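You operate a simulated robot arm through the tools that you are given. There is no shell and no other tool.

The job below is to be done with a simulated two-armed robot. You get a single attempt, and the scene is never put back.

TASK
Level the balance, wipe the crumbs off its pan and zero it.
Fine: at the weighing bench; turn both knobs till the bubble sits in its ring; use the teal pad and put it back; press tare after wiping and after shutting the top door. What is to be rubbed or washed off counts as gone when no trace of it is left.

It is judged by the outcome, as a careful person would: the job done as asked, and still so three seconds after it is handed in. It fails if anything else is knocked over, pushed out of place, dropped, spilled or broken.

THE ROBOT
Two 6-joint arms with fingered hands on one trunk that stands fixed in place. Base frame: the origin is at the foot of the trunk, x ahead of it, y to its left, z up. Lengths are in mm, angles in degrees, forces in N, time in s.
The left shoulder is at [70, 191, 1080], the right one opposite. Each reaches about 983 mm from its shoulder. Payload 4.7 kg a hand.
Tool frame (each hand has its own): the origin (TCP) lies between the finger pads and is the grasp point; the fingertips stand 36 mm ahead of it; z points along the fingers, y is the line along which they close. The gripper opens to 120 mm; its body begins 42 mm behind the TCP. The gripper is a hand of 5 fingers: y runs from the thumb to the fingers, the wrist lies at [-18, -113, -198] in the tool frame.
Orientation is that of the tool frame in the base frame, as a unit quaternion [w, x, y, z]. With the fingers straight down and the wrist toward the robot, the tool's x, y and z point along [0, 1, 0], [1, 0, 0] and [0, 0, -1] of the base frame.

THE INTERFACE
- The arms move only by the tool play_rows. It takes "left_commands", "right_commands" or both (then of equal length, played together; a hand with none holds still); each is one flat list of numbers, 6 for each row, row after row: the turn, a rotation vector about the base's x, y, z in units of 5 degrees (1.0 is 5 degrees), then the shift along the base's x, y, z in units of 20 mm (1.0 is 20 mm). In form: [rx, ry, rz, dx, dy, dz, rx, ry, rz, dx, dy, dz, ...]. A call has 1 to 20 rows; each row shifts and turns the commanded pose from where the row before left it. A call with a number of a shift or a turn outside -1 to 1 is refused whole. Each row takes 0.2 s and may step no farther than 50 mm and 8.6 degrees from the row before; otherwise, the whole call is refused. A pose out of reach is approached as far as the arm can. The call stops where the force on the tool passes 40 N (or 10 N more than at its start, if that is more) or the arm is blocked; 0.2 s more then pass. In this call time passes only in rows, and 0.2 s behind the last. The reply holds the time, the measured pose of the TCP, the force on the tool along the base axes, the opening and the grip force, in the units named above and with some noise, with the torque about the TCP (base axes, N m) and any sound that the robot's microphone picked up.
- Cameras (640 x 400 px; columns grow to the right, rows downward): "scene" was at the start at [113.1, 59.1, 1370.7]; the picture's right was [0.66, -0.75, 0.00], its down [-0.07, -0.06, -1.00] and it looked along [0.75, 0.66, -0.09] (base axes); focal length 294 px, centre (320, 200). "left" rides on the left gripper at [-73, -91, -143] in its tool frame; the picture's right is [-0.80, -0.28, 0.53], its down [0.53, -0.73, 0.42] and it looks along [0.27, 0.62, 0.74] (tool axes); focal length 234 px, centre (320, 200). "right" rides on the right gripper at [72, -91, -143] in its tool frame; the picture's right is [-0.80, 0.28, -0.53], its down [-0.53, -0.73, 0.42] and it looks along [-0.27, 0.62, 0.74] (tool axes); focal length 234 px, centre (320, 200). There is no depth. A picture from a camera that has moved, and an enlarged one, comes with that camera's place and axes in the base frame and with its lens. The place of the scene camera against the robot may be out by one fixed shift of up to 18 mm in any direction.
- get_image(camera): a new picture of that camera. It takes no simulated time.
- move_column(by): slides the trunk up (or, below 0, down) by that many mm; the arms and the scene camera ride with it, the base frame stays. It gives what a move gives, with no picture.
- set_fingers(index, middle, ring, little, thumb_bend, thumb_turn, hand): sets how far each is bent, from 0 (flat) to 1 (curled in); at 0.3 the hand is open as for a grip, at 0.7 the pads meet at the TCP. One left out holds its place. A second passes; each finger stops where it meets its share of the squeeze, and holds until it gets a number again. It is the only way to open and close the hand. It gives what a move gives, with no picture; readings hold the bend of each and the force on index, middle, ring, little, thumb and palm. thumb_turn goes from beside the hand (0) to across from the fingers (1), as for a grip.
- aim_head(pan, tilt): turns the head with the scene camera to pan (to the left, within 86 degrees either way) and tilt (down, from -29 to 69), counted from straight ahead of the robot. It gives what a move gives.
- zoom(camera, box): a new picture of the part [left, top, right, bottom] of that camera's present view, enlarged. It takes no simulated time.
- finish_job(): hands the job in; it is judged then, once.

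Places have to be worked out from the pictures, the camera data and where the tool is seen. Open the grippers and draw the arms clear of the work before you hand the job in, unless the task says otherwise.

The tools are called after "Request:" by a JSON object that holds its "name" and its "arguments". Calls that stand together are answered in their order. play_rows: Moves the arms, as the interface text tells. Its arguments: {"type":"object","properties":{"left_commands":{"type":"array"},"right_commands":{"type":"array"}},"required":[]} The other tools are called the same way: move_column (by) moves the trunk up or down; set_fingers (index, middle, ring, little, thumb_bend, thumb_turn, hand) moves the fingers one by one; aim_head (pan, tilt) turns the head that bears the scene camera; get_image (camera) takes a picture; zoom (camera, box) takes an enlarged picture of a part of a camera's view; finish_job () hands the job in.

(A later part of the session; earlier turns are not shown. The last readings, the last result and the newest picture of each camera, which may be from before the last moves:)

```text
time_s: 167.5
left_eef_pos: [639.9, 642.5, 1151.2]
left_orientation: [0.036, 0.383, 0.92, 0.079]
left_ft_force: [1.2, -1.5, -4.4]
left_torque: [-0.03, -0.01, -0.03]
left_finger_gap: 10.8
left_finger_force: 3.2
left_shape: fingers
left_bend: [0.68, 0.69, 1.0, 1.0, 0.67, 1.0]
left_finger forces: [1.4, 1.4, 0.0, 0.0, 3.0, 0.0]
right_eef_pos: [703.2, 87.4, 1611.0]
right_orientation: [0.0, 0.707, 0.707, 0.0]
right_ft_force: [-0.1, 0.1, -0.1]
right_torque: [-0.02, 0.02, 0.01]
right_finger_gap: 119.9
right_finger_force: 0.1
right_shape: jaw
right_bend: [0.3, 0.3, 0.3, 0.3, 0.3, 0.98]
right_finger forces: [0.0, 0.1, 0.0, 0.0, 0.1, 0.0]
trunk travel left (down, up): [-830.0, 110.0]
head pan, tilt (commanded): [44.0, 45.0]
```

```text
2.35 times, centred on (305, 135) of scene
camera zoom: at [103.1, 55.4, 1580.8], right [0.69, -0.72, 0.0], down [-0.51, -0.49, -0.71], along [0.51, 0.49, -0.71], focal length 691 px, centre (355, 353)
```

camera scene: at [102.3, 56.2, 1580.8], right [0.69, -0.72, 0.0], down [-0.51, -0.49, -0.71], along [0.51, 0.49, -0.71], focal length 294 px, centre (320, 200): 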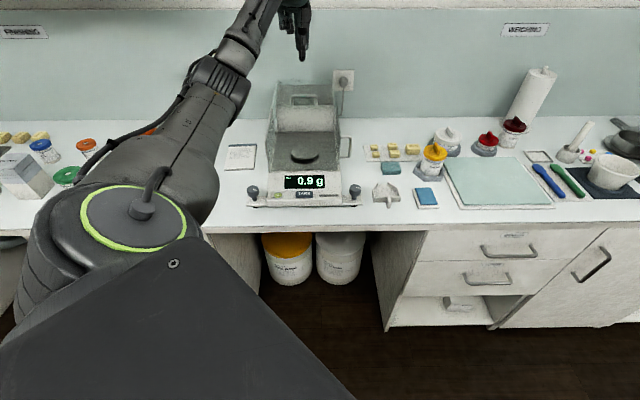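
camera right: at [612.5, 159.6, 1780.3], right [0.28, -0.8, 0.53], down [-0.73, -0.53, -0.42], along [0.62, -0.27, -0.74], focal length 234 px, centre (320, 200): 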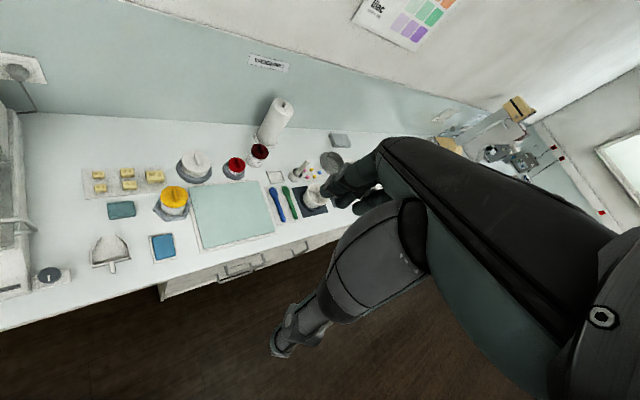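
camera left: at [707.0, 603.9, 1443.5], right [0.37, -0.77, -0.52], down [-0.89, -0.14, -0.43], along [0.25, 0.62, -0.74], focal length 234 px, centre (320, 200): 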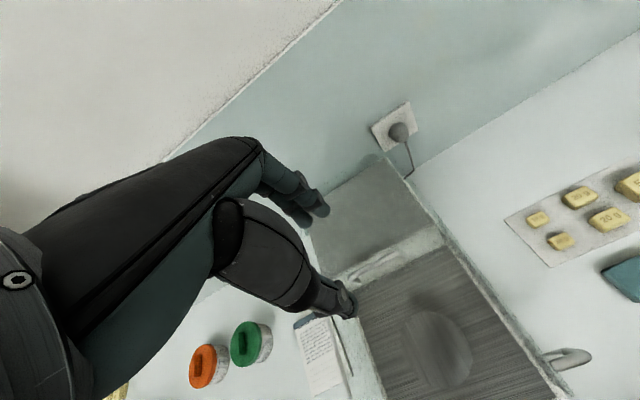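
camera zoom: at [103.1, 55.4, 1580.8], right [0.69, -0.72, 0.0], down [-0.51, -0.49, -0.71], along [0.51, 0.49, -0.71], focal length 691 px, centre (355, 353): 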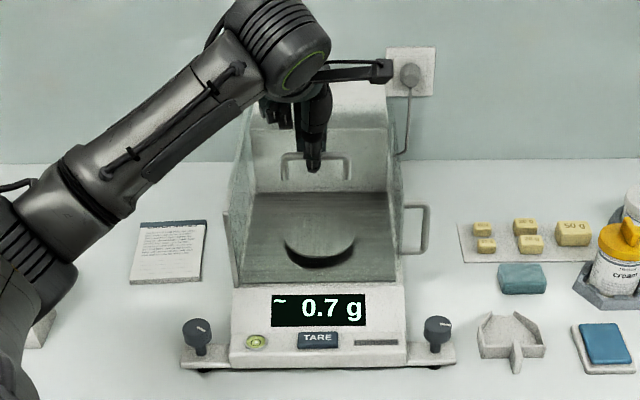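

Well on its way (handle now at a ≈ 907). I continue 42 mm, easing the height down slightly.

Request:
{"name": "play_rows", "arguments": {"left_commands": [0, 0, 0, -0.5, -0.5, -0.04, 0, 0, 0, -0.5, -0.5, -0.04, 0, 0, 0, -0.5, -0.5, 0]}}

Request:
{"name": "play_rows", "arguments": {"left_commands": [0, 0, 0, -0.2, -0.2, 0, 0, 0, 0, -0.2, -0.2, 0]}}

Request:
{"name": "zoom", "arguments": {"camera": "scene", "box": [250, 50, 360, 220]}}

```text
time_s: 168.3
left_eef_pos: [609.4, 613.8, 1150.7]
left_orientation: [0.036, 0.382, 0.92, 0.08]
left_ft_force: [1.7, -1.4, -0.9]
left_torque: [-0.07, -0.08, -0.02]
left_finger_gap: 10.6
left_finger_force: 2.4
left_shape: fingers
left_bend: [0.68, 0.69, 1.0, 1.0, 0.67, 1.0]
left_finger forces: [1.5, 1.6, 0.1, 0.0, 2.7, 0.1]
right_eef_pos: [704.1, 86.5, 1609.8]
right_orientation: [-0.001, 0.707, 0.707, 0.0]
right_ft_force: [0.3, 0.5, 0.6]
right_torque: [0.01, 0.0, -0.02]
right_finger_gap: 119.8
right_finger_force: 0.1
right_shape: jaw
right_bend: [0.3, 0.3, 0.3, 0.3, 0.3, 0.98]
right_finger forces: [0.0, 0.1, 0.1, 0.1, 0.0, 0.1]
trunk travel left (down, up): [-830.0, 110.0]
head pan, tilt (commanded): [44.0, 45.0]
```

```text
time_s: 168.9
left_eef_pos: [600.7, 607.1, 1151.2]
left_orientation: [0.035, 0.383, 0.92, 0.08]
left_ft_force: [2.0, -2.4, -0.1]
left_torque: [-0.04, -0.08, -0.04]
left_finger_gap: 10.9
left_finger_force: 3.0
left_shape: fingers
left_bend: [0.68, 0.69, 1.0, 1.0, 0.68, 1.0]
left_finger forces: [1.5, 1.6, 0.0, 0.0, 2.8, 0.0]
right_eef_pos: [703.6, 85.8, 1610.6]
right_orientation: [0.0, 0.707, 0.707, 0.0]
right_ft_force: [0.0, 0.3, 0.1]
right_torque: [0.0, -0.01, 0.01]
right_finger_gap: 119.8
right_finger_force: 0.2
right_shape: jaw
right_bend: [0.3, 0.3, 0.3, 0.3, 0.3, 0.98]
right_finger forces: [0.0, 0.0, 0.0, 0.0, 0.0, 0.0]
trunk travel left (down, up): [-830.0, 110.0]
head pan, tilt (commanded): [44.0, 45.0]
```

```text
2.35 times, centred on (305, 135) of scene
camera zoom: at [103.2, 54.7, 1580.8], right [0.69, -0.72, 0.0], down [-0.51, -0.49, -0.71], along [0.51, 0.49, -0.71], focal length 691 px, centre (355, 353)
```

zoom: 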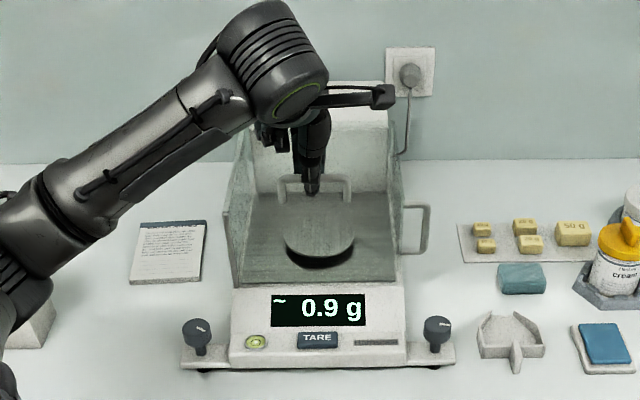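

Still sliding freely, and the display still shows "~". I continue in small steps to the stop.

Request:
{"name": "play_rows", "arguments": {"left_commands": [0, 0, 0, -0.2, -0.25, 0, 0, 0, 0, -0.2, -0.25, 0]}}

Request:
{"name": "play_rows", "arguments": {"left_commands": [0, 0, 0, -0.2, -0.22, 0, 0, 0, 0, -0.2, -0.22, 0]}}

Request:
{"name": "zoom", "arguments": {"camera": "scene", "box": [250, 50, 360, 220]}}

```text
time_s: 169.5
left_eef_pos: [594.7, 599.3, 1148.4]
left_orientation: [0.035, 0.382, 0.92, 0.08]
left_ft_force: [9.4, 11.7, 5.8]
left_torque: [0.35, -0.29, -0.01]
left_finger_gap: 14.1
left_finger_force: 6.7
left_shape: fingers
left_bend: [0.64, 0.65, 1.0, 1.0, 0.7, 1.0]
left_finger forces: [7.0, 6.6, 0.0, 0.0, 0.0, 0.0]
right_eef_pos: [705.0, 90.0, 1609.7]
right_orientation: [0.0, 0.707, 0.707, -0.001]
right_ft_force: [0.2, 1.1, 1.0]
right_torque: [0.0, -0.02, -0.02]
right_finger_gap: 119.7
right_finger_force: 0.0
right_shape: jaw
right_bend: [0.3, 0.3, 0.3, 0.3, 0.3, 0.98]
right_finger forces: [0.0, 0.0, 0.0, 0.0, 0.1, 0.0]
trunk travel left (down, up): [-830.0, 110.0]
head pan, tilt (commanded): [44.0, 45.0]
```

```text
time_s: 170.1
left_eef_pos: [588.0, 590.4, 1148.8]
left_orientation: [0.036, 0.381, 0.92, 0.08]
left_ft_force: [17.4, 22.0, 10.8]
left_torque: [0.69, -0.64, 0.02]
left_finger_gap: 22.9
left_finger_force: 12.3
left_shape: fingers
left_bend: [0.57, 0.61, 1.0, 1.0, 0.7, 1.0]
left_finger forces: [13.3, 11.0, 0.0, 0.0, 0.0, 0.0]
right_eef_pos: [705.6, 91.3, 1609.0]
right_orientation: [0.0, 0.707, 0.707, -0.001]
right_ft_force: [0.1, 0.3, 0.3]
right_torque: [0.0, -0.03, -0.01]
right_finger_gap: 119.6
right_finger_force: 0.0
right_shape: jaw
right_bend: [0.3, 0.3, 0.3, 0.3, 0.3, 0.98]
right_finger forces: [0.0, 0.1, 0.0, 0.1, 0.1, 0.0]
trunk travel left (down, up): [-830.0, 110.0]
head pan, tilt (commanded): [44.0, 45.0]
```

```text
2.35 times, centred on (305, 135) of scene
camera zoom: at [105.5, 58.8, 1580.6], right [0.69, -0.72, 0.0], down [-0.51, -0.49, -0.7], along [0.51, 0.49, -0.71], focal length 691 px, centre (355, 353)
```

zoom: 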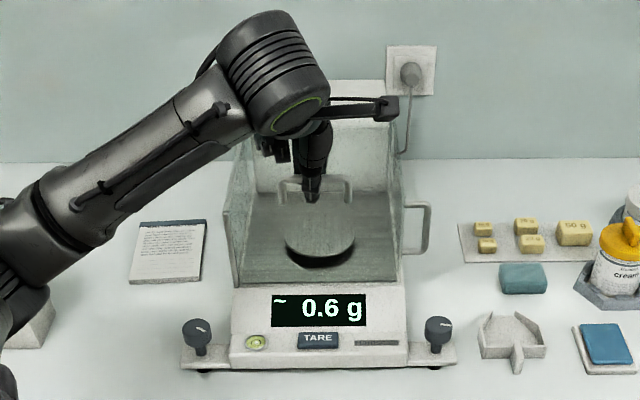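

The door hit a stop (force 28 N). I back off at once to relieve the force and check whether it's fully shut.

Request:
{"name": "play_rows", "arguments": {"left_commands": [0, 0, 0, 0.3, 0.35, 0]}}

Request:
{"name": "get_image", "arguments": {"camera": "left"}}

Request:
{"name": "zoom", "arguments": {"camera": "scene", "box": [255, 80, 345, 200]}}

```text
time_s: 170.5
left_eef_pos: [591.9, 594.1, 1148.5]
left_orientation: [0.035, 0.382, 0.92, 0.078]
left_ft_force: [9.8, 13.1, 4.7]
left_torque: [0.37, -0.3, 0.01]
left_finger_gap: 17.7
left_finger_force: 6.7
left_shape: fingers
left_bend: [0.61, 0.64, 1.0, 1.0, 0.7, 1.0]
left_finger forces: [7.8, 6.7, 0.0, 0.0, 0.1, 0.0]
right_eef_pos: [703.9, 89.3, 1609.4]
right_orientation: [0.0, 0.707, 0.707, -0.001]
right_ft_force: [0.2, -0.6, 0.7]
right_torque: [0.0, -0.02, -0.02]
right_finger_gap: 119.8
right_finger_force: 0.1
right_shape: jaw
right_bend: [0.3, 0.3, 0.3, 0.3, 0.3, 0.98]
right_finger forces: [0.0, 0.0, 0.0, 0.1, 0.1, 0.0]
trunk travel left (down, up): [-830.0, 110.0]
head pan, tilt (commanded): [44.0, 45.0]
```

```text
taken
camera left: at [561.7, 464.4, 1274.3], right [0.44, -0.7, -0.56], down [-0.83, -0.08, -0.55], along [0.34, 0.71, -0.62], focal length 234 px, centre (320, 200)
```

left: 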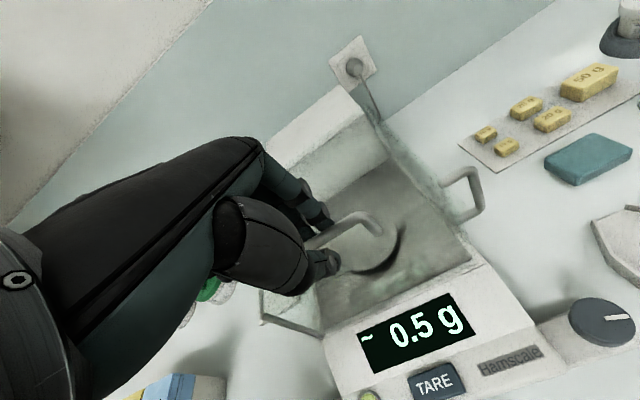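

```text
3.33 times, centred on (300, 140) of scene
camera zoom: at [104.0, 56.9, 1580.6], right [0.69, -0.72, 0.0], down [-0.51, -0.49, -0.71], along [0.51, 0.49, -0.71], focal length 979 px, centre (387, 400)
```

zoom: 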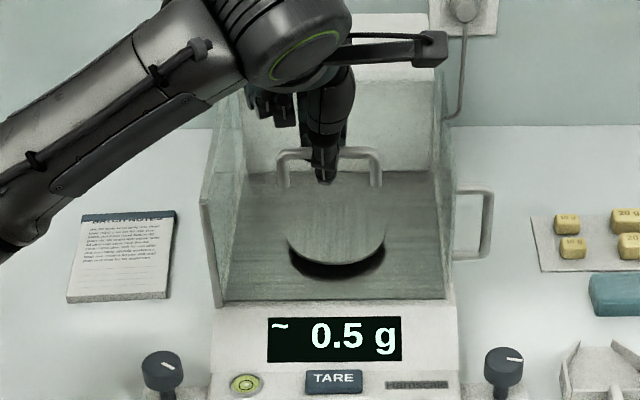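

The handle bar is at the chamber's front edge, so the door seems shut. I relieve the remaining 16 N of pull.

Request:
{"name": "play_rows", "arguments": {"left_commands": [0, 0, 0, 0.3, 0.3, 0, 0, 0, 0, 0.1, 0.15, 0]}}

Request:
{"name": "zoom", "arguments": {"camera": "scene", "box": [255, 80, 345, 200]}}

Request:
{"name": "zoom", "arguments": {"camera": "left", "box": [240, 80, 500, 340]}}

```text
time_s: 171.1
left_eef_pos: [598.0, 602.6, 1148.1]
left_orientation: [0.034, 0.382, 0.92, 0.078]
left_ft_force: [1.2, 2.3, -3.0]
left_torque: [0.01, -0.01, 0.02]
left_finger_gap: 10.4
left_finger_force: 3.5
left_shape: fingers
left_bend: [0.67, 0.68, 1.0, 1.0, 0.69, 1.0]
left_finger forces: [2.6, 2.3, 0.0, 0.0, 1.5, 0.0]
right_eef_pos: [703.2, 86.8, 1609.6]
right_orientation: [0.0, 0.708, 0.707, -0.001]
right_ft_force: [-0.5, 0.2, 0.3]
right_torque: [-0.03, 0.0, -0.03]
right_finger_gap: 120.0
right_finger_force: 0.0
right_shape: jaw
right_bend: [0.3, 0.3, 0.3, 0.3, 0.3, 0.98]
right_finger forces: [0.1, 0.0, 0.0, 0.1, 0.0, 0.0]
trunk travel left (down, up): [-830.0, 110.0]
head pan, tilt (commanded): [44.0, 45.0]
```

```text
3.33 times, centred on (300, 140) of scene
camera zoom: at [103.2, 55.5, 1580.6], right [0.69, -0.72, 0.0], down [-0.51, -0.49, -0.71], along [0.51, 0.49, -0.71], focal length 979 px, centre (387, 400)
```

zoom: 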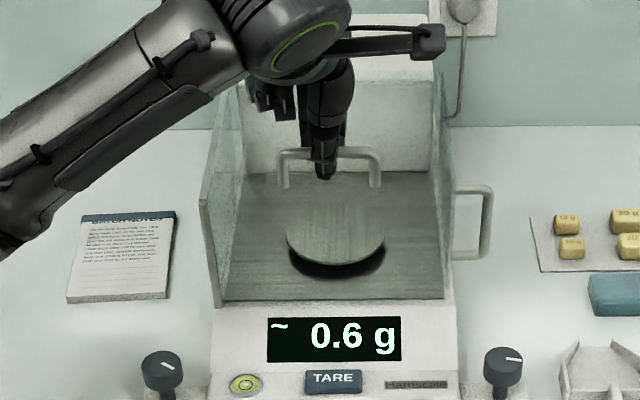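

```text
1.54 times, centred on (370, 210) of left
camera zoom: at [569.0, 471.7, 1274.3], right [0.44, -0.7, -0.56], down [-0.83, -0.08, -0.55], along [0.34, 0.71, -0.62], focal length 360 px, centre (243, 185)
```

zoom: 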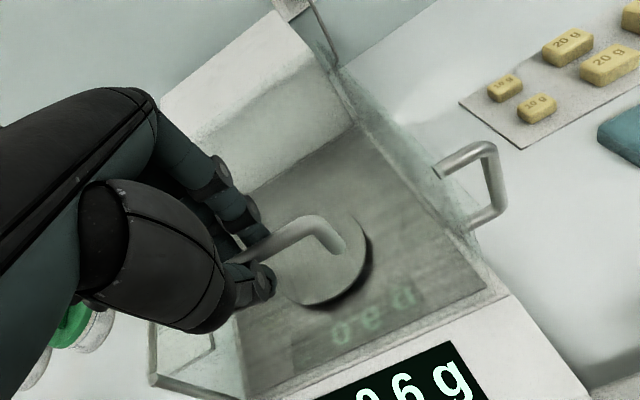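

The glass door now covers the chamber, with the handle at a ≈ 850 after 188 mm of travel. I release the handle and lift away to inspect.

Request:
{"name": "set_fingers", "arguments": {"hand": "left", "index": 0.5, "middle": 0.5, "thumb_bend": 0.5}}

Request:
{"name": "play_rows", "arguments": {"left_commands": [0, 0, 0, 0, 0, 0.5, 0, 0, 0, 0, 0, 1, 0, 0, 0, 0, 0, 1, 0, 0, 0, 0, 0, 1, 0, 0, 0, 0, 0, 1]}}

Request:
{"name": "get_image", "arguments": {"camera": "left"}}

Request:
{"name": "zoom", "arguments": {"camera": "scene", "box": [245, 80, 365, 220]}}

```text
time_s: 172.1
left_eef_pos: [599.8, 603.2, 1149.7]
left_orientation: [0.035, 0.383, 0.92, 0.079]
left_ft_force: [0.4, 0.2, 0.1]
left_torque: [0.0, -0.04, -0.02]
left_finger_gap: 62.3
left_finger_force: 0.1
left_shape: fingers
left_bend: [0.5, 0.5, 1.0, 1.0, 0.5, 1.0]
left_finger forces: [0.0, 0.1, 0.0, 0.0, 0.0, 0.1]
right_eef_pos: [702.9, 85.8, 1609.8]
right_orientation: [0.0, 0.707, 0.707, 0.0]
right_ft_force: [-0.4, -0.4, 0.2]
right_torque: [0.05, 0.01, -0.01]
right_finger_gap: 119.7
right_finger_force: 0.1
right_shape: jaw
right_bend: [0.3, 0.3, 0.3, 0.3, 0.3, 0.98]
right_finger forces: [0.0, 0.1, 0.0, 0.1, 0.0, 0.1]
trunk travel left (down, up): [-830.0, 110.0]
head pan, tilt (commanded): [44.0, 45.0]
```

```text
time_s: 173.3
left_eef_pos: [599.6, 601.1, 1239.2]
left_orientation: [0.036, 0.382, 0.92, 0.08]
left_ft_force: [-0.4, 0.0, 0.4]
left_torque: [0.02, 0.0, -0.01]
left_finger_gap: 62.1
left_finger_force: 0.0
left_shape: fingers
left_bend: [0.5, 0.5, 1.0, 1.0, 0.5, 1.0]
left_finger forces: [0.1, 0.0, 0.1, 0.1, 0.0, 0.1]
right_eef_pos: [702.2, 86.1, 1610.6]
right_orientation: [0.0, 0.707, 0.707, 0.0]
right_ft_force: [0.3, 0.2, -0.4]
right_torque: [0.04, 0.0, 0.0]
right_finger_gap: 119.5
right_finger_force: 0.0
right_shape: jaw
right_bend: [0.3, 0.3, 0.3, 0.3, 0.3, 0.98]
right_finger forces: [0.0, 0.0, 0.1, 0.0, 0.1, 0.0]
trunk travel left (down, up): [-830.0, 110.0]
head pan, tilt (commanded): [44.0, 45.0]
```

```text
taken
camera left: at [568.6, 470.4, 1364.5], right [0.44, -0.7, -0.56], down [-0.83, -0.08, -0.55], along [0.34, 0.71, -0.62], focal length 234 px, centre (320, 200)
```

left: 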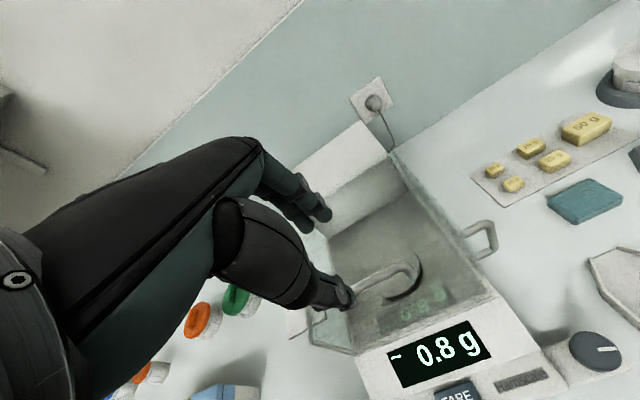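

```text
2.86 times, centred on (305, 150) of scene
camera zoom: at [102.7, 54.4, 1580.8], right [0.69, -0.72, 0.0], down [-0.51, -0.49, -0.71], along [0.51, 0.49, -0.71], focal length 839 px, centre (363, 343)
```

zoom: 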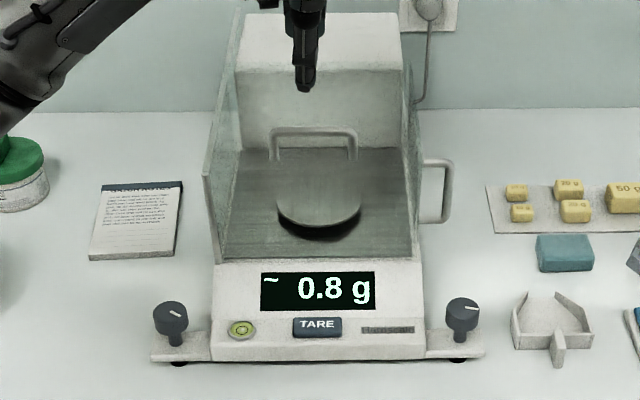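

The display still flickers with "~", so I check closely whether the door is completely shut at the front edge.

Request:
{"name": "zoom", "arguments": {"camera": "scene", "box": [262, 110, 342, 160]}}

Request:
{"name": "zoom", "arguments": {"camera": "left", "box": [290, 120, 510, 350]}}

Request:
{"name": "zoom", "arguments": {"camera": "left", "box": [330, 240, 500, 350]}}

```text
8.00 times, centred on (302, 135) of scene
camera zoom: at [102.7, 54.4, 1580.8], right [0.69, -0.72, 0.0], down [-0.51, -0.49, -0.71], along [0.51, 0.49, -0.71], focal length 2349 px, centre (464, 720)
```

zoom: 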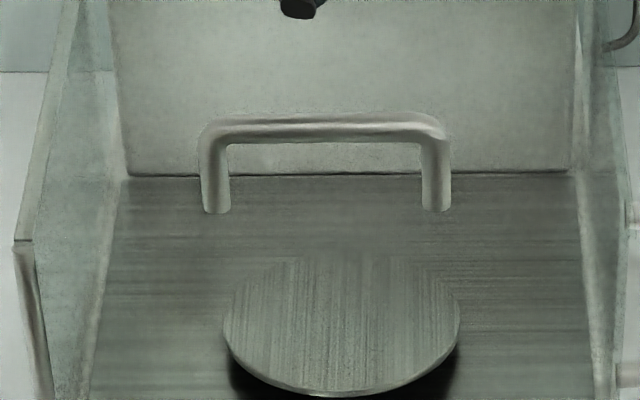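

```text
1.74 times, centred on (400, 235) of left
camera zoom: at [568.6, 470.4, 1364.5], right [0.44, -0.7, -0.56], down [-0.83, -0.08, -0.55], along [0.34, 0.71, -0.62], focal length 407 px, centre (181, 139)
```

zoom: 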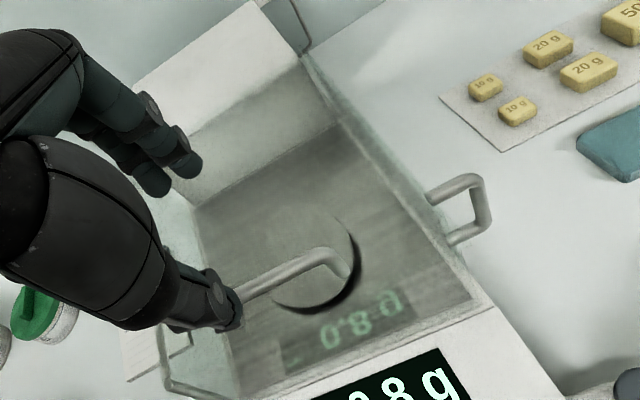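

```text
3.64 times, centred on (415, 295) of left
camera zoom: at [568.6, 470.4, 1364.5], right [0.44, -0.7, -0.56], down [-0.83, -0.08, -0.55], along [0.34, 0.71, -0.62], focal length 852 px, centre (-26, -146)
```

zoom: 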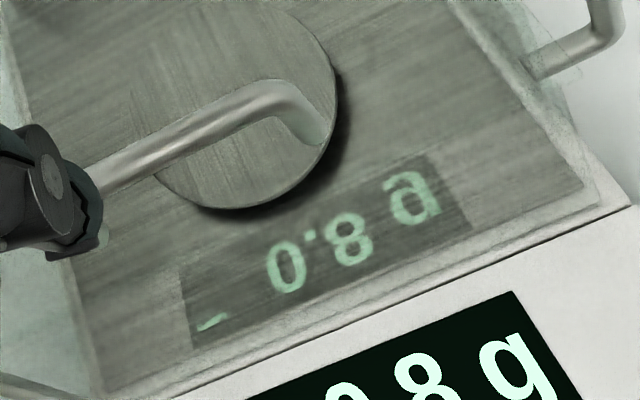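

The stop was clean (all the force on the fingers behind the bar, none on the thumb). I give the reading a moment to settle while moving the hand up, then look again.

Request:
{"name": "play_rows", "arguments": {"left_commands": [0, 0, 0, 0, 0, 0.5, 0, 0, 0, 0, 0, 0.5, 0, 0, 0, 0, 0, 0.2, 0, 0, 0, 0, 0, 0, 0, 0, 0, 0, 0, 0, 0, 0, 0, 0, 0, 0]}}

Request:
{"name": "zoom", "arguments": {"camera": "scene", "box": [255, 160, 355, 215]}}

Request:
{"name": "zoom", "arguments": {"camera": "scene", "box": [262, 70, 352, 150]}}

```text
time_s: 174.7
left_eef_pos: [598.4, 602.8, 1262.6]
left_orientation: [0.036, 0.382, 0.92, 0.079]
left_ft_force: [-0.3, -1.6, 0.5]
left_torque: [0.0, -0.03, 0.01]
left_finger_gap: 62.3
left_finger_force: 0.0
left_shape: fingers
left_bend: [0.5, 0.5, 1.0, 1.0, 0.5, 1.0]
left_finger forces: [0.1, 0.0, 0.0, 0.0, 0.1, 0.1]
right_eef_pos: [701.8, 87.0, 1609.8]
right_orientation: [0.0, 0.707, 0.708, 0.0]
right_ft_force: [-0.5, 0.6, -0.4]
right_torque: [0.0, -0.01, 0.01]
right_finger_gap: 119.7
right_finger_force: 0.1
right_shape: jaw
right_bend: [0.3, 0.3, 0.3, 0.3, 0.3, 0.98]
right_finger forces: [0.1, 0.0, 0.0, 0.1, 0.0, 0.0]
trunk travel left (down, up): [-830.0, 110.0]
head pan, tilt (commanded): [44.0, 45.0]
```

```text
6.40 times, centred on (305, 188) of scene
camera zoom: at [102.7, 55.2, 1580.8], right [0.69, -0.72, 0.0], down [-0.51, -0.49, -0.71], along [0.51, 0.49, -0.71], focal length 1879 px, centre (416, 280)
```

zoom: 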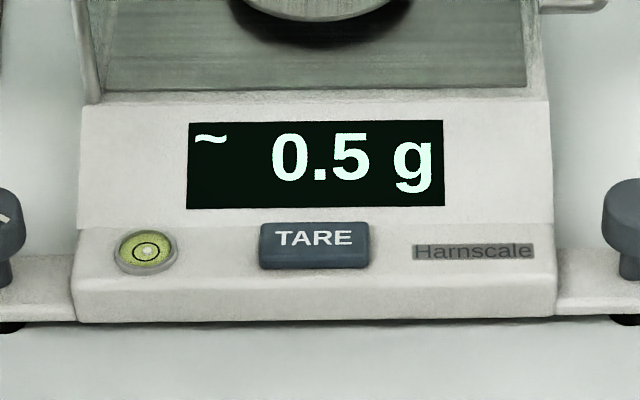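

```text
5.00 times, centred on (307, 110) of scene
camera zoom: at [102.7, 55.2, 1580.8], right [0.69, -0.72, 0.0], down [-0.51, -0.49, -0.71], along [0.51, 0.49, -0.71], focal length 1468 px, centre (385, 650)
```

zoom: 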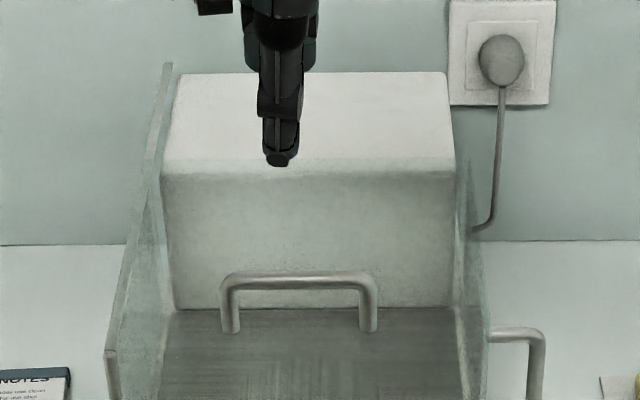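

The reading still shows "~". I look very closely at the front edge of the sliding door for a remaining gap.

Request:
{"name": "zoom", "arguments": {"camera": "left", "box": [380, 250, 480, 320]}}

Request:
{"name": "zoom", "arguments": {"camera": "scene", "box": [258, 125, 288, 155]}}

Request:
{"name": "zoom", "arguments": {"camera": "scene", "box": [320, 125, 350, 155]}}

```text
5.71 times, centred on (430, 285) of left
camera zoom: at [568.3, 471.6, 1388.7], right [0.44, -0.7, -0.56], down [-0.83, -0.08, -0.55], along [0.34, 0.71, -0.62], focal length 1338 px, centre (-309, -286)
```

zoom: 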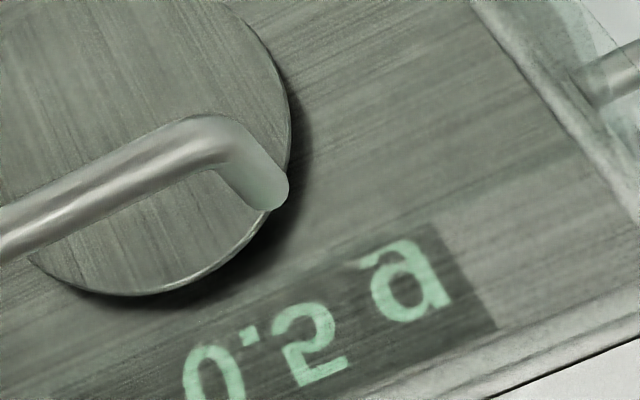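

```text
13.33 times, centred on (273, 140) of scene
camera zoom: at [102.7, 55.2, 1580.8], right [0.69, -0.72, 0.0], down [-0.51, -0.49, -0.71], along [0.51, 0.49, -0.71], focal length 3915 px, centre (947, 1000)
```

zoom: 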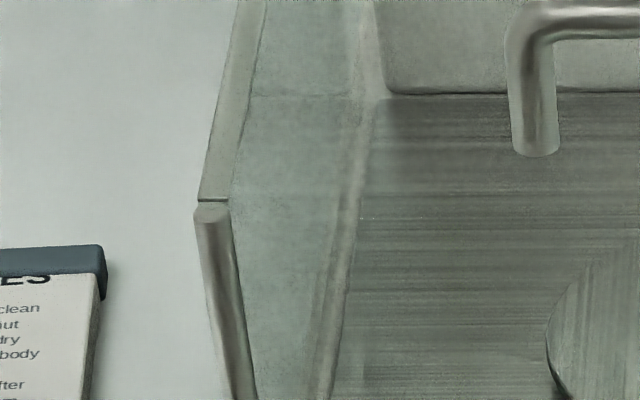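

```text
13.33 times, centred on (335, 140) of scene
camera zoom: at [102.7, 55.2, 1580.8], right [0.69, -0.72, 0.0], down [-0.51, -0.49, -0.71], along [0.51, 0.49, -0.71], focal length 3915 px, centre (120, 1000)
```

zoom: 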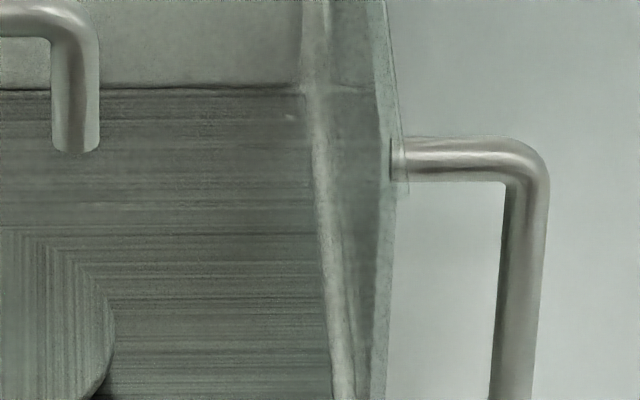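

I suspect the door rebounded a couple of millimetres as I let go. I'll push the bar from behind with the fingers only, thumb swung open, to seat it fully.

Request:
{"name": "set_fingers", "arguments": {"hand": "left", "index": 0.52, "middle": 0.52, "thumb_bend": 0.25}}

Request:
{"name": "play_rows", "arguments": {"left_commands": [0, 0, 0, 0, 0, -1, 0, 0, 0, 0, 0, -1, 0, 0, 0, 0, 0, -1, 0, 0, 0, 0, 0, -1, 0, 0, 0, 0, 0, -1, 0, 0, 0, 0, 0, -0.6]}}

Request:
{"name": "zoom", "arguments": {"camera": "scene", "box": [262, 70, 352, 150]}}

Request:
{"name": "zoom", "arguments": {"camera": "left", "box": [250, 150, 450, 340]}}

```text
time_s: 175.7
left_eef_pos: [598.1, 601.7, 1263.1]
left_orientation: [0.036, 0.382, 0.92, 0.08]
left_ft_force: [0.2, 0.0, -0.5]
left_torque: [-0.01, -0.01, 0.02]
left_finger_gap: 94.5
left_finger_force: 0.1
left_shape: fingers
left_bend: [0.52, 0.52, 1.0, 1.0, 0.25, 0.97]
left_finger forces: [0.1, 0.0, 0.1, 0.0, 0.0, 0.1]
right_eef_pos: [703.0, 86.3, 1609.6]
right_orientation: [0.0, 0.706, 0.708, 0.001]
right_ft_force: [0.7, 0.7, -0.3]
right_torque: [-0.02, -0.01, -0.02]
right_finger_gap: 119.7
right_finger_force: 0.1
right_shape: jaw
right_bend: [0.3, 0.3, 0.3, 0.3, 0.3, 0.98]
right_finger forces: [0.0, 0.0, 0.0, 0.0, 0.0, 0.0]
trunk travel left (down, up): [-830.0, 110.0]
head pan, tilt (commanded): [44.0, 45.0]
```

```text
time_s: 177.1
left_eef_pos: [599.3, 603.9, 1151.1]
left_orientation: [0.036, 0.382, 0.92, 0.079]
left_ft_force: [-0.4, 0.8, -0.3]
left_torque: [-0.04, 0.01, -0.02]
left_finger_gap: 94.8
left_finger_force: 0.0
left_shape: fingers
left_bend: [0.52, 0.52, 1.0, 1.0, 0.25, 0.97]
left_finger forces: [0.1, 0.1, 0.0, 0.0, 0.0, 0.0]
right_eef_pos: [702.6, 86.0, 1610.2]
right_orientation: [0.0, 0.708, 0.706, 0.0]
right_ft_force: [0.3, 0.3, -0.7]
right_torque: [-0.02, -0.02, -0.01]
right_finger_gap: 119.7
right_finger_force: 0.1
right_shape: jaw
right_bend: [0.3, 0.3, 0.3, 0.3, 0.3, 0.98]
right_finger forces: [0.0, 0.0, 0.0, 0.0, 0.0, 0.0]
trunk travel left (down, up): [-830.0, 110.0]
head pan, tilt (commanded): [44.0, 45.0]
```

```text
5.00 times, centred on (307, 110) of scene
camera zoom: at [102.7, 55.2, 1580.9], right [0.69, -0.72, 0.0], down [-0.51, -0.49, -0.71], along [0.51, 0.49, -0.71], focal length 1468 px, centre (385, 650)
```

zoom: 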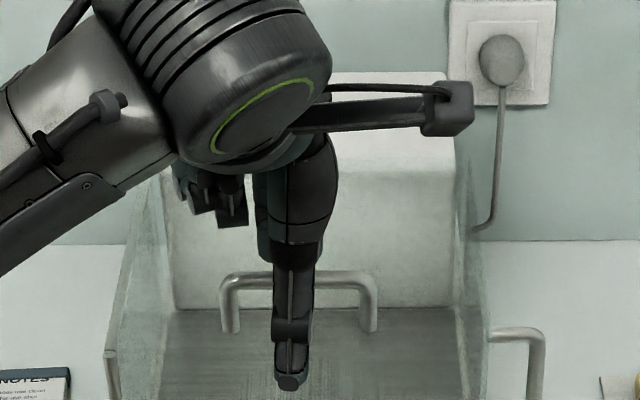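

```text
2.11 times, centred on (350, 245) of left
camera zoom: at [568.4, 471.4, 1277.0], right [0.44, -0.7, -0.56], down [-0.83, -0.08, -0.55], along [0.34, 0.71, -0.62], focal length 493 px, centre (257, 105)
```

zoom: 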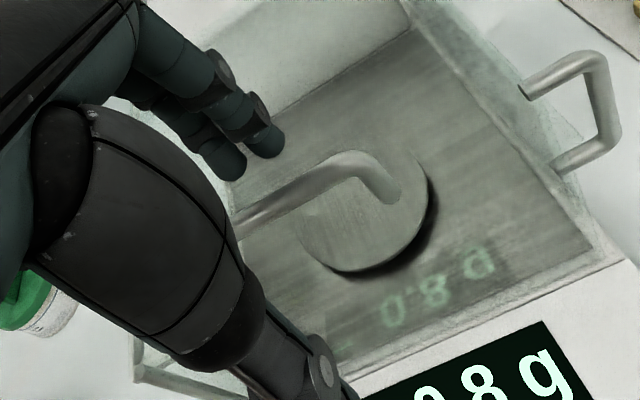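

The fingers are behind the bar. I press forward in small steps.

Request:
{"name": "play_rows", "arguments": {"left_commands": [0, 0, 0, -0.35, -0.35, 0, 0, 0, 0, -0.35, -0.35, 0]}}

Request:
{"name": "play_rows", "arguments": {"left_commands": [0, 0, 0, -0.15, -0.15, 0, 0, 0, 0, -0.15, -0.15, 0]}}

Request:
{"name": "play_rows", "arguments": {"left_commands": [0, 0, 0, -0.15, -0.15, 0]}}

```text
time_s: 177.7
left_eef_pos: [585.3, 587.9, 1151.4]
left_orientation: [0.036, 0.382, 0.92, 0.079]
left_ft_force: [0.2, -0.3, 0.7]
left_torque: [0.0, -0.04, 0.0]
left_finger_gap: 94.5
left_finger_force: 0.1
left_shape: fingers
left_bend: [0.52, 0.52, 1.0, 1.0, 0.25, 0.97]
left_finger forces: [0.0, 0.1, 0.1, 0.1, 0.1, 0.1]
right_eef_pos: [700.9, 86.5, 1611.0]
right_orientation: [0.0, 0.707, 0.707, 0.0]
right_ft_force: [-0.8, -0.2, 1.2]
right_torque: [0.02, -0.03, -0.01]
right_finger_gap: 119.7
right_finger_force: 0.1
right_shape: jaw
right_bend: [0.3, 0.3, 0.3, 0.3, 0.3, 0.98]
right_finger forces: [0.0, 0.0, 0.1, 0.0, 0.0, 0.0]
trunk travel left (down, up): [-830.0, 110.0]
head pan, tilt (commanded): [44.0, 45.0]
```

```text
time_s: 178.3
left_eef_pos: [580.8, 583.0, 1150.6]
left_orientation: [0.036, 0.381, 0.92, 0.08]
left_ft_force: [3.3, 4.3, 1.5]
left_torque: [0.18, -0.1, 0.03]
left_finger_gap: 98.5
left_finger_force: 3.5
left_shape: fingers
left_bend: [0.49, 0.5, 1.0, 1.0, 0.25, 0.97]
left_finger forces: [3.2, 3.0, 0.1, 0.0, 0.0, 0.0]
right_eef_pos: [702.8, 87.9, 1609.6]
right_orientation: [0.0, 0.707, 0.707, 0.0]
right_ft_force: [0.8, 0.4, 0.3]
right_torque: [0.01, 0.03, 0.0]
right_finger_gap: 119.8
right_finger_force: 0.1
right_shape: jaw
right_bend: [0.3, 0.3, 0.3, 0.3, 0.3, 0.98]
right_finger forces: [0.0, 0.1, 0.0, 0.0, 0.0, 0.0]
trunk travel left (down, up): [-830.0, 110.0]
head pan, tilt (commanded): [44.0, 45.0]
```

```text
time_s: 178.7
left_eef_pos: [578.9, 581.2, 1150.6]
left_orientation: [0.036, 0.381, 0.92, 0.079]
left_ft_force: [6.0, 6.8, 1.9]
left_torque: [0.26, -0.23, 0.02]
left_finger_gap: 101.2
left_finger_force: 5.2
left_shape: fingers
left_bend: [0.47, 0.49, 1.0, 1.0, 0.25, 0.97]
left_finger forces: [5.0, 4.8, 0.0, 0.0, 0.0, 0.0]
right_eef_pos: [703.0, 87.4, 1609.9]
right_orientation: [0.001, 0.707, 0.707, -0.002]
right_ft_force: [-1.0, 0.0, -0.1]
right_torque: [0.01, -0.01, -0.04]
right_finger_gap: 119.8
right_finger_force: 0.1
right_shape: jaw
right_bend: [0.3, 0.3, 0.3, 0.3, 0.3, 0.98]
right_finger forces: [0.0, 0.0, 0.0, 0.1, 0.0, 0.1]
trunk travel left (down, up): [-830.0, 110.0]
head pan, tilt (commanded): [44.0, 45.0]
```

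I'm pressing at about 9 N against the stop. I check the display while holding.

Request:
{"name": "zoom", "arguments": {"camera": "scene", "box": [255, 160, 355, 215]}}

Request:
{"name": "zoom", "arguments": {"camera": "left", "box": [250, 150, 450, 340]}}

```text
6.40 times, centred on (305, 188) of scene
camera zoom: at [104.0, 56.8, 1580.7], right [0.69, -0.72, 0.0], down [-0.51, -0.49, -0.71], along [0.51, 0.49, -0.71], focal length 1879 px, centre (416, 280)
```

zoom: 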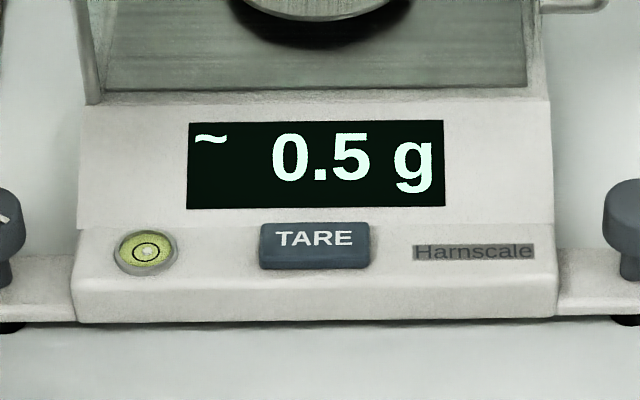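

```text
2.11 times, centred on (350, 245) of left
camera zoom: at [547.8, 449.9, 1276.1], right [0.44, -0.7, -0.56], down [-0.83, -0.08, -0.55], along [0.34, 0.71, -0.62], focal length 493 px, centre (257, 105)
```

zoom: 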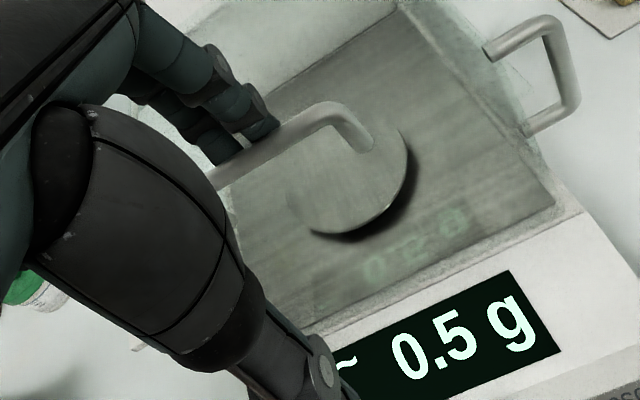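

The door is firmly at its stop, yet "~" remains. I open the fingers away from the bar, lift off, and look at the whole balance again.

Request:
{"name": "set_fingers", "arguments": {"hand": "left", "index": 0.38, "middle": 0.38}}

Request:
{"name": "play_rows", "arguments": {"left_commands": [0, 0, 0, 0, 0, 1, 0, 0, 0, 0, 0, 1, 0, 0, 0, 0, 0, 1, 0, 0, 0, 0, 0, 1, 0, 0, 0, -0.5, -0.5, 1, 0, 0, 0, -0.5, -0.5, 1]}}

Request:
{"name": "get_image", "arguments": {"camera": "left"}}

Request:
{"name": "zoom", "arguments": {"camera": "scene", "box": [240, 60, 370, 220]}}

```text
time_s: 179.7
left_eef_pos: [577.2, 580.3, 1151.0]
left_orientation: [0.035, 0.382, 0.92, 0.08]
left_ft_force: [0.8, -0.8, 0.1]
left_torque: [0.03, -0.01, 0.0]
left_finger_gap: 114.8
left_finger_force: 0.1
left_shape: fingers
left_bend: [0.38, 0.38, 1.0, 1.0, 0.25, 0.97]
left_finger forces: [0.1, 0.0, 0.0, 0.1, 0.0, 0.2]
right_eef_pos: [702.0, 86.9, 1611.8]
right_orientation: [0.0, 0.707, 0.708, 0.0]
right_ft_force: [-1.4, -0.4, 0.1]
right_torque: [0.0, 0.0, -0.01]
right_finger_gap: 119.7
right_finger_force: 0.1
right_shape: jaw
right_bend: [0.3, 0.3, 0.3, 0.3, 0.3, 0.98]
right_finger forces: [0.1, 0.0, 0.0, 0.0, 0.1, 0.0]
trunk travel left (down, up): [-830.0, 110.0]
head pan, tilt (commanded): [44.0, 45.0]
```

```text
time_s: 181.1
left_eef_pos: [556.1, 558.9, 1269.6]
left_orientation: [0.036, 0.382, 0.92, 0.08]
left_ft_force: [-0.1, -0.5, -0.9]
left_torque: [0.02, 0.0, 0.03]
left_finger_gap: 115.3
left_finger_force: 0.0
left_shape: fingers
left_bend: [0.38, 0.38, 1.0, 1.0, 0.25, 0.97]
left_finger forces: [0.0, 0.0, 0.0, 0.0, 0.0, 0.1]
right_eef_pos: [700.7, 84.7, 1610.0]
right_orientation: [0.001, 0.707, 0.707, 0.0]
right_ft_force: [-0.4, -1.0, 0.0]
right_torque: [0.02, 0.02, 0.0]
right_finger_gap: 119.9
right_finger_force: 0.1
right_shape: jaw
right_bend: [0.3, 0.3, 0.3, 0.3, 0.3, 0.98]
right_finger forces: [0.1, 0.1, 0.0, 0.0, 0.0, 0.0]
trunk travel left (down, up): [-830.0, 110.0]
head pan, tilt (commanded): [44.0, 45.0]
```

```text
taken
camera left: at [524.7, 427.5, 1396.3], right [0.44, -0.7, -0.56], down [-0.83, -0.08, -0.55], along [0.34, 0.71, -0.62], focal length 234 px, centre (320, 200)
```

left: 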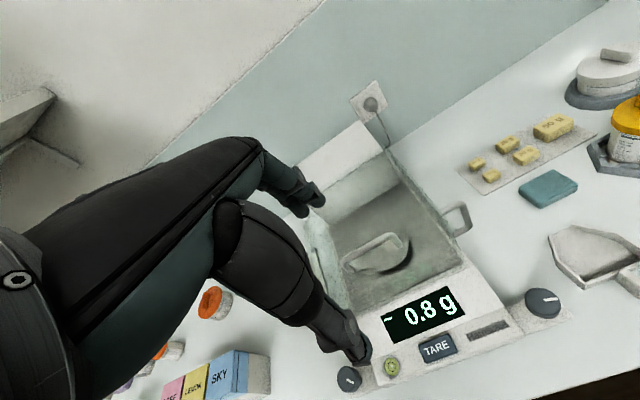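

```text
2.50 times, centred on (305, 140) of scene
camera zoom: at [102.0, 54.3, 1580.9], right [0.69, -0.72, 0.0], down [-0.51, -0.49, -0.71], along [0.51, 0.49, -0.71], focal length 734 px, centre (358, 350)
```

zoom: 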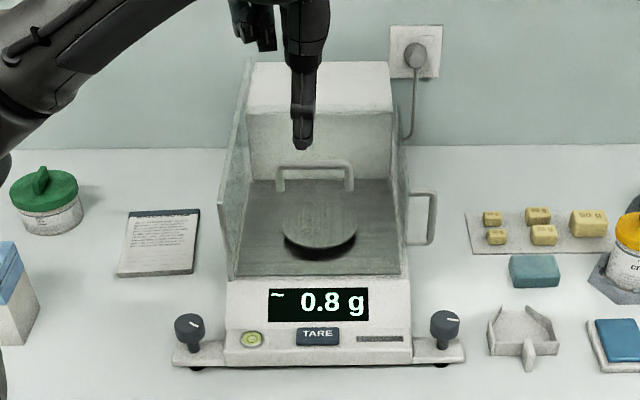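

I want an independent view of the right and top of the balance, so I turn the right hand's camera toward it (it's high and clear of everything).

Request:
{"name": "play_rows", "arguments": {"right_commands": [0, 0, 1, 0, 0, 0, 0, 0, 1, 0, 0, 0, 0, 0, 1, 0, 0, 0, 0, 0, 1, 0, 0, 0, 0, 0, 1, 0, 0, 0, 0, 0, 1, 0, 0, 0, 0, 0, 1, 0, 0, 0, 0, 0, 1, 0, 0, 0]}}

Request:
{"name": "get_image", "arguments": {"camera": "right"}}

```text
time_s: 182.9
left_eef_pos: [555.5, 558.9, 1270.8]
left_orientation: [0.036, 0.383, 0.92, 0.08]
left_ft_force: [-0.2, 0.2, -0.5]
left_torque: [0.02, -0.04, 0.0]
left_finger_gap: 115.2
left_finger_force: 0.1
left_shape: fingers
left_bend: [0.38, 0.38, 1.0, 1.0, 0.25, 0.97]
left_finger forces: [0.0, 0.0, 0.0, 0.0, 0.1, 0.0]
right_eef_pos: [702.8, 86.8, 1609.6]
right_orientation: [0.0, 0.422, 0.906, 0.0]
right_ft_force: [0.2, -0.2, 0.9]
right_torque: [0.02, -0.01, 0.0]
right_finger_gap: 119.6
right_finger_force: 0.1
right_shape: jaw
right_bend: [0.3, 0.3, 0.3, 0.3, 0.3, 0.98]
right_finger forces: [0.1, 0.0, 0.0, 0.0, 0.0, 0.1]
trunk travel left (down, up): [-830.0, 110.0]
head pan, tilt (commanded): [44.0, 45.0]
```

```text
taken
camera right: at [587.3, 83.8, 1752.5], right [0.73, -0.44, 0.52], down [-0.22, -0.88, -0.42], along [0.65, 0.2, -0.74], focal length 234 px, centre (320, 200)
```

right: 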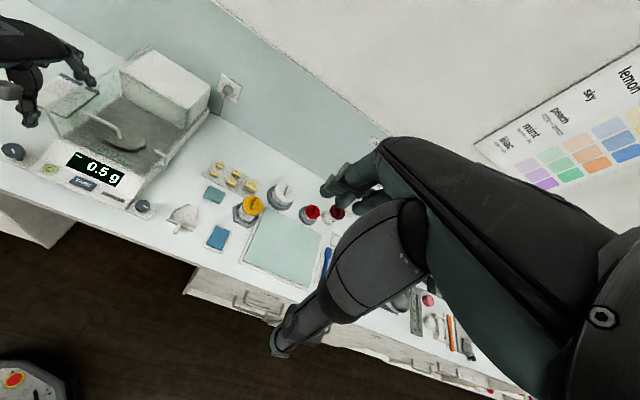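

Excellent vantage. I zoom in on the balance from here.

Request:
{"name": "zoom", "arguments": {"camera": "right", "box": [20, 40, 240, 220]}}

Request:
{"name": "zoom", "arguments": {"camera": "right", "box": [70, 80, 190, 180]}}

```text
2.22 times, centred on (130, 130) of right
camera zoom: at [587.3, 83.8, 1752.5], right [0.73, -0.44, 0.52], down [-0.22, -0.88, -0.42], along [0.65, 0.2, -0.74], focal length 520 px, centre (742, 356)
```

zoom: 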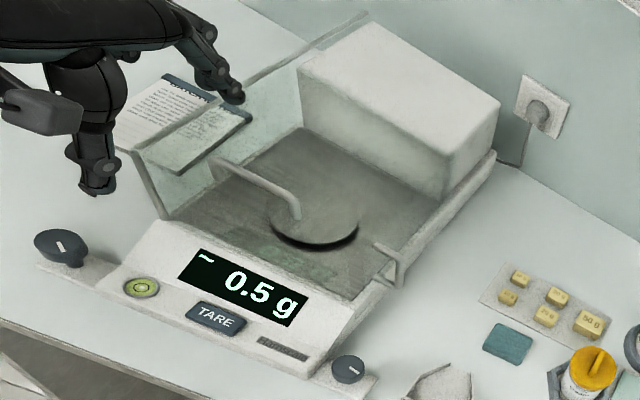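

```text
4.00 times, centred on (130, 130) of right
camera zoom: at [587.3, 83.8, 1752.5], right [0.73, -0.44, 0.52], down [-0.22, -0.88, -0.42], along [0.65, 0.2, -0.74], focal length 937 px, centre (1080, 480)
```

zoom: 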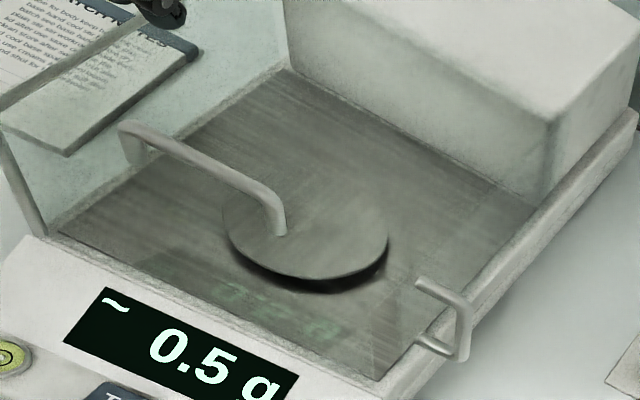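

I zoom in heavily around the handle and the front top edge.

Request:
{"name": "zoom", "arguments": {"camera": "right", "box": [66, 96, 126, 146]}}

Request:
{"name": "zoom", "arguments": {"camera": "right", "box": [120, 120, 180, 170]}}

Request:
{"name": "zoom", "arguments": {"camera": "right", "box": [100, 50, 220, 150]}}

```text
8.00 times, centred on (96, 121) of right
camera zoom: at [587.3, 83.8, 1752.5], right [0.73, -0.44, 0.52], down [-0.22, -0.88, -0.42], along [0.65, 0.2, -0.74], focal length 1873 px, centre (2112, 832)
```

zoom: 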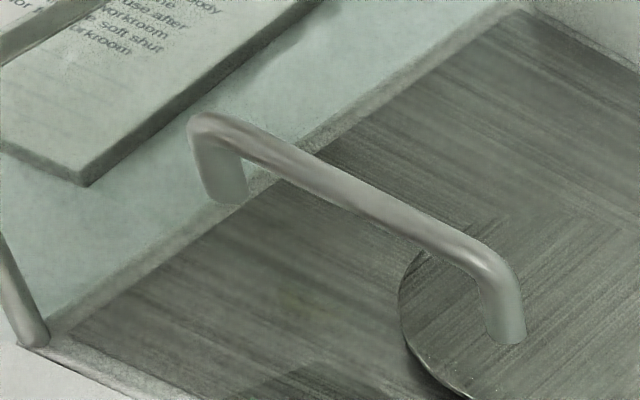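

```text
8.00 times, centred on (150, 145) of right
camera zoom: at [587.3, 83.8, 1752.5], right [0.73, -0.44, 0.52], down [-0.22, -0.88, -0.42], along [0.65, 0.2, -0.74], focal length 1873 px, centre (1680, 640)
```

zoom: 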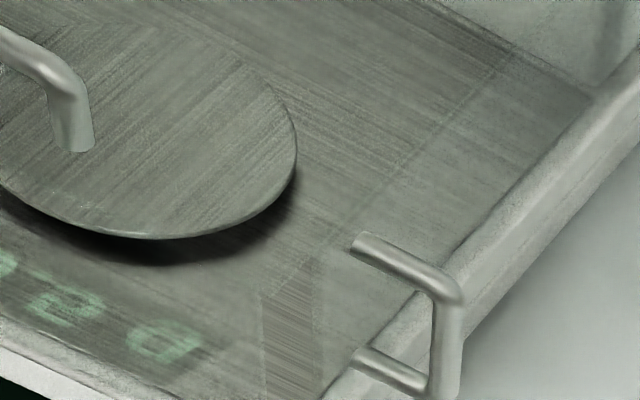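

```text
4.00 times, centred on (160, 100) of right
camera zoom: at [587.3, 83.8, 1752.5], right [0.73, -0.44, 0.52], down [-0.22, -0.88, -0.42], along [0.65, 0.2, -0.74], focal length 937 px, centre (960, 600)
```

zoom: 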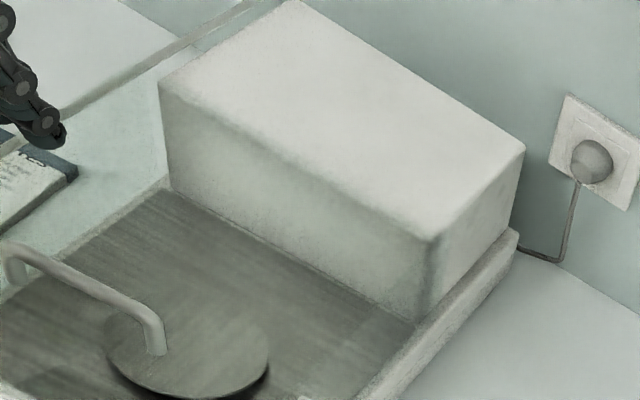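

The right-hand view explains the "~": there is a roughly 35 mm opening beside the front glass. The right *side* door is slid back (its handle is now at a ≈ 890; early views put it near 852). My hand's drift while rising from the right knob must have pushed it, so I need to push it shut again. I reposition above that side handle with a slight roll for clearance.

Request:
{"name": "set_fingers", "arguments": {"hand": "left", "index": 0.46, "middle": 0.46, "thumb_bend": 0.2}}

Request:
{"name": "play_rows", "arguments": {"left_commands": [-0.707, 0.707, 0, 0.5, -0.2, 0, -0.707, 0.707, 0, 0.9, -0.24, 0, 0.707, 0.707, 0, 0.9, -0.24, 0, 0.707, 0.707, 0, 0.9, -0.24, 0, 0.707, 0.707, 0, 0.9, -0.24, 0, 0, 0, 0, 0.9, -0.24, -0.3, 0, 0, 0, 0.9, -0.24, -0.3, 0, 0, 0, 0.9, -0.24, -0.3, 0, 0, 0, 0.9, -0.24, -0.3, 0, 0, 0, 0.6, -0.1, -0.3]}}

Request:
{"name": "get_image", "arguments": {"camera": "left"}}

Request:
{"name": "zoom", "arguments": {"camera": "right", "box": [40, 30, 240, 190]}}

```text
time_s: 183.9
left_eef_pos: [556.3, 560.3, 1270.4]
left_orientation: [0.036, 0.383, 0.92, 0.08]
left_ft_force: [0.2, 0.4, 0.3]
left_torque: [0.03, 0.0, 0.04]
left_finger_gap: 108.3
left_finger_force: 0.0
left_shape: fingers
left_bend: [0.46, 0.46, 1.0, 1.0, 0.2, 0.97]
left_finger forces: [0.0, 0.0, 0.0, 0.1, 0.1, 0.0]
right_eef_pos: [702.3, 86.9, 1609.1]
right_orientation: [0.0, 0.422, 0.907, 0.0]
right_ft_force: [0.2, 0.2, -0.5]
right_torque: [-0.01, -0.01, 0.0]
right_finger_gap: 119.4
right_finger_force: 0.1
right_shape: jaw
right_bend: [0.3, 0.3, 0.3, 0.3, 0.3, 0.98]
right_finger forces: [0.0, 0.1, 0.0, 0.1, 0.0, 0.0]
trunk travel left (down, up): [-830.0, 110.0]
head pan, tilt (commanded): [44.0, 45.0]
```

```text
time_s: 186.1
left_eef_pos: [711.5, 624.2, 1190.4]
left_orientation: [-0.119, 0.379, 0.916, 0.049]
left_ft_force: [0.9, 0.0, -0.3]
left_torque: [-0.03, 0.04, 0.01]
left_finger_gap: 108.6
left_finger_force: 0.0
left_shape: fingers
left_bend: [0.46, 0.46, 1.0, 1.0, 0.2, 0.97]
left_finger forces: [0.0, 0.0, 0.1, 0.1, 0.0, 0.1]
left hand out of reach, approached as far as the arm can: row 1, 2, 3, 4, 5
right_eef_pos: [703.2, 87.0, 1610.1]
right_orientation: [0.0, 0.423, 0.906, 0.001]
right_ft_force: [-0.3, -0.7, 0.0]
right_torque: [-0.02, 0.02, -0.03]
right_finger_gap: 119.5
right_finger_force: 0.1
right_shape: jaw
right_bend: [0.3, 0.3, 0.3, 0.3, 0.3, 0.98]
right_finger forces: [0.0, 0.1, 0.0, 0.0, 0.0, 0.0]
trunk travel left (down, up): [-830.0, 110.0]
head pan, tilt (commanded): [44.0, 45.0]
```

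```text
taken
camera left: at [721.8, 484.7, 1311.3], right [0.26, -0.65, -0.71], down [-0.96, -0.08, -0.27], along [0.12, 0.75, -0.65], focal length 234 px, centre (320, 200)
```

left: 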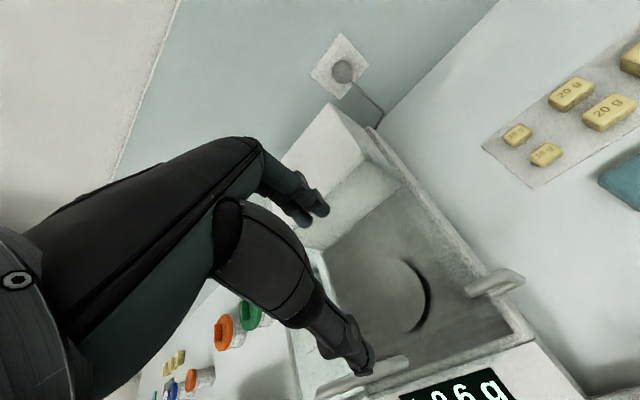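

```text
2.50 times, centred on (140, 110) of right
camera zoom: at [587.3, 84.6, 1752.6], right [0.73, -0.44, 0.52], down [-0.22, -0.88, -0.42], along [0.65, 0.2, -0.74], focal length 585 px, centre (770, 425)
```

zoom: 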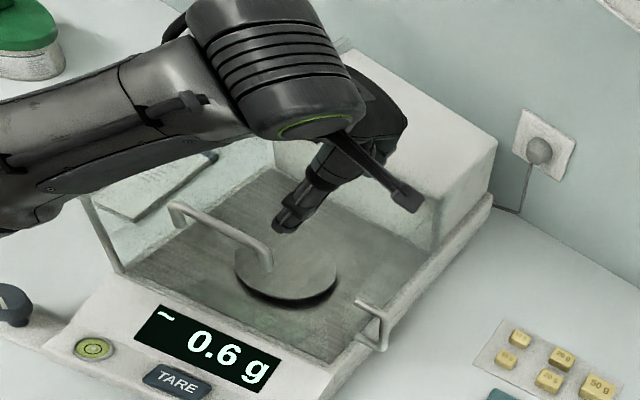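

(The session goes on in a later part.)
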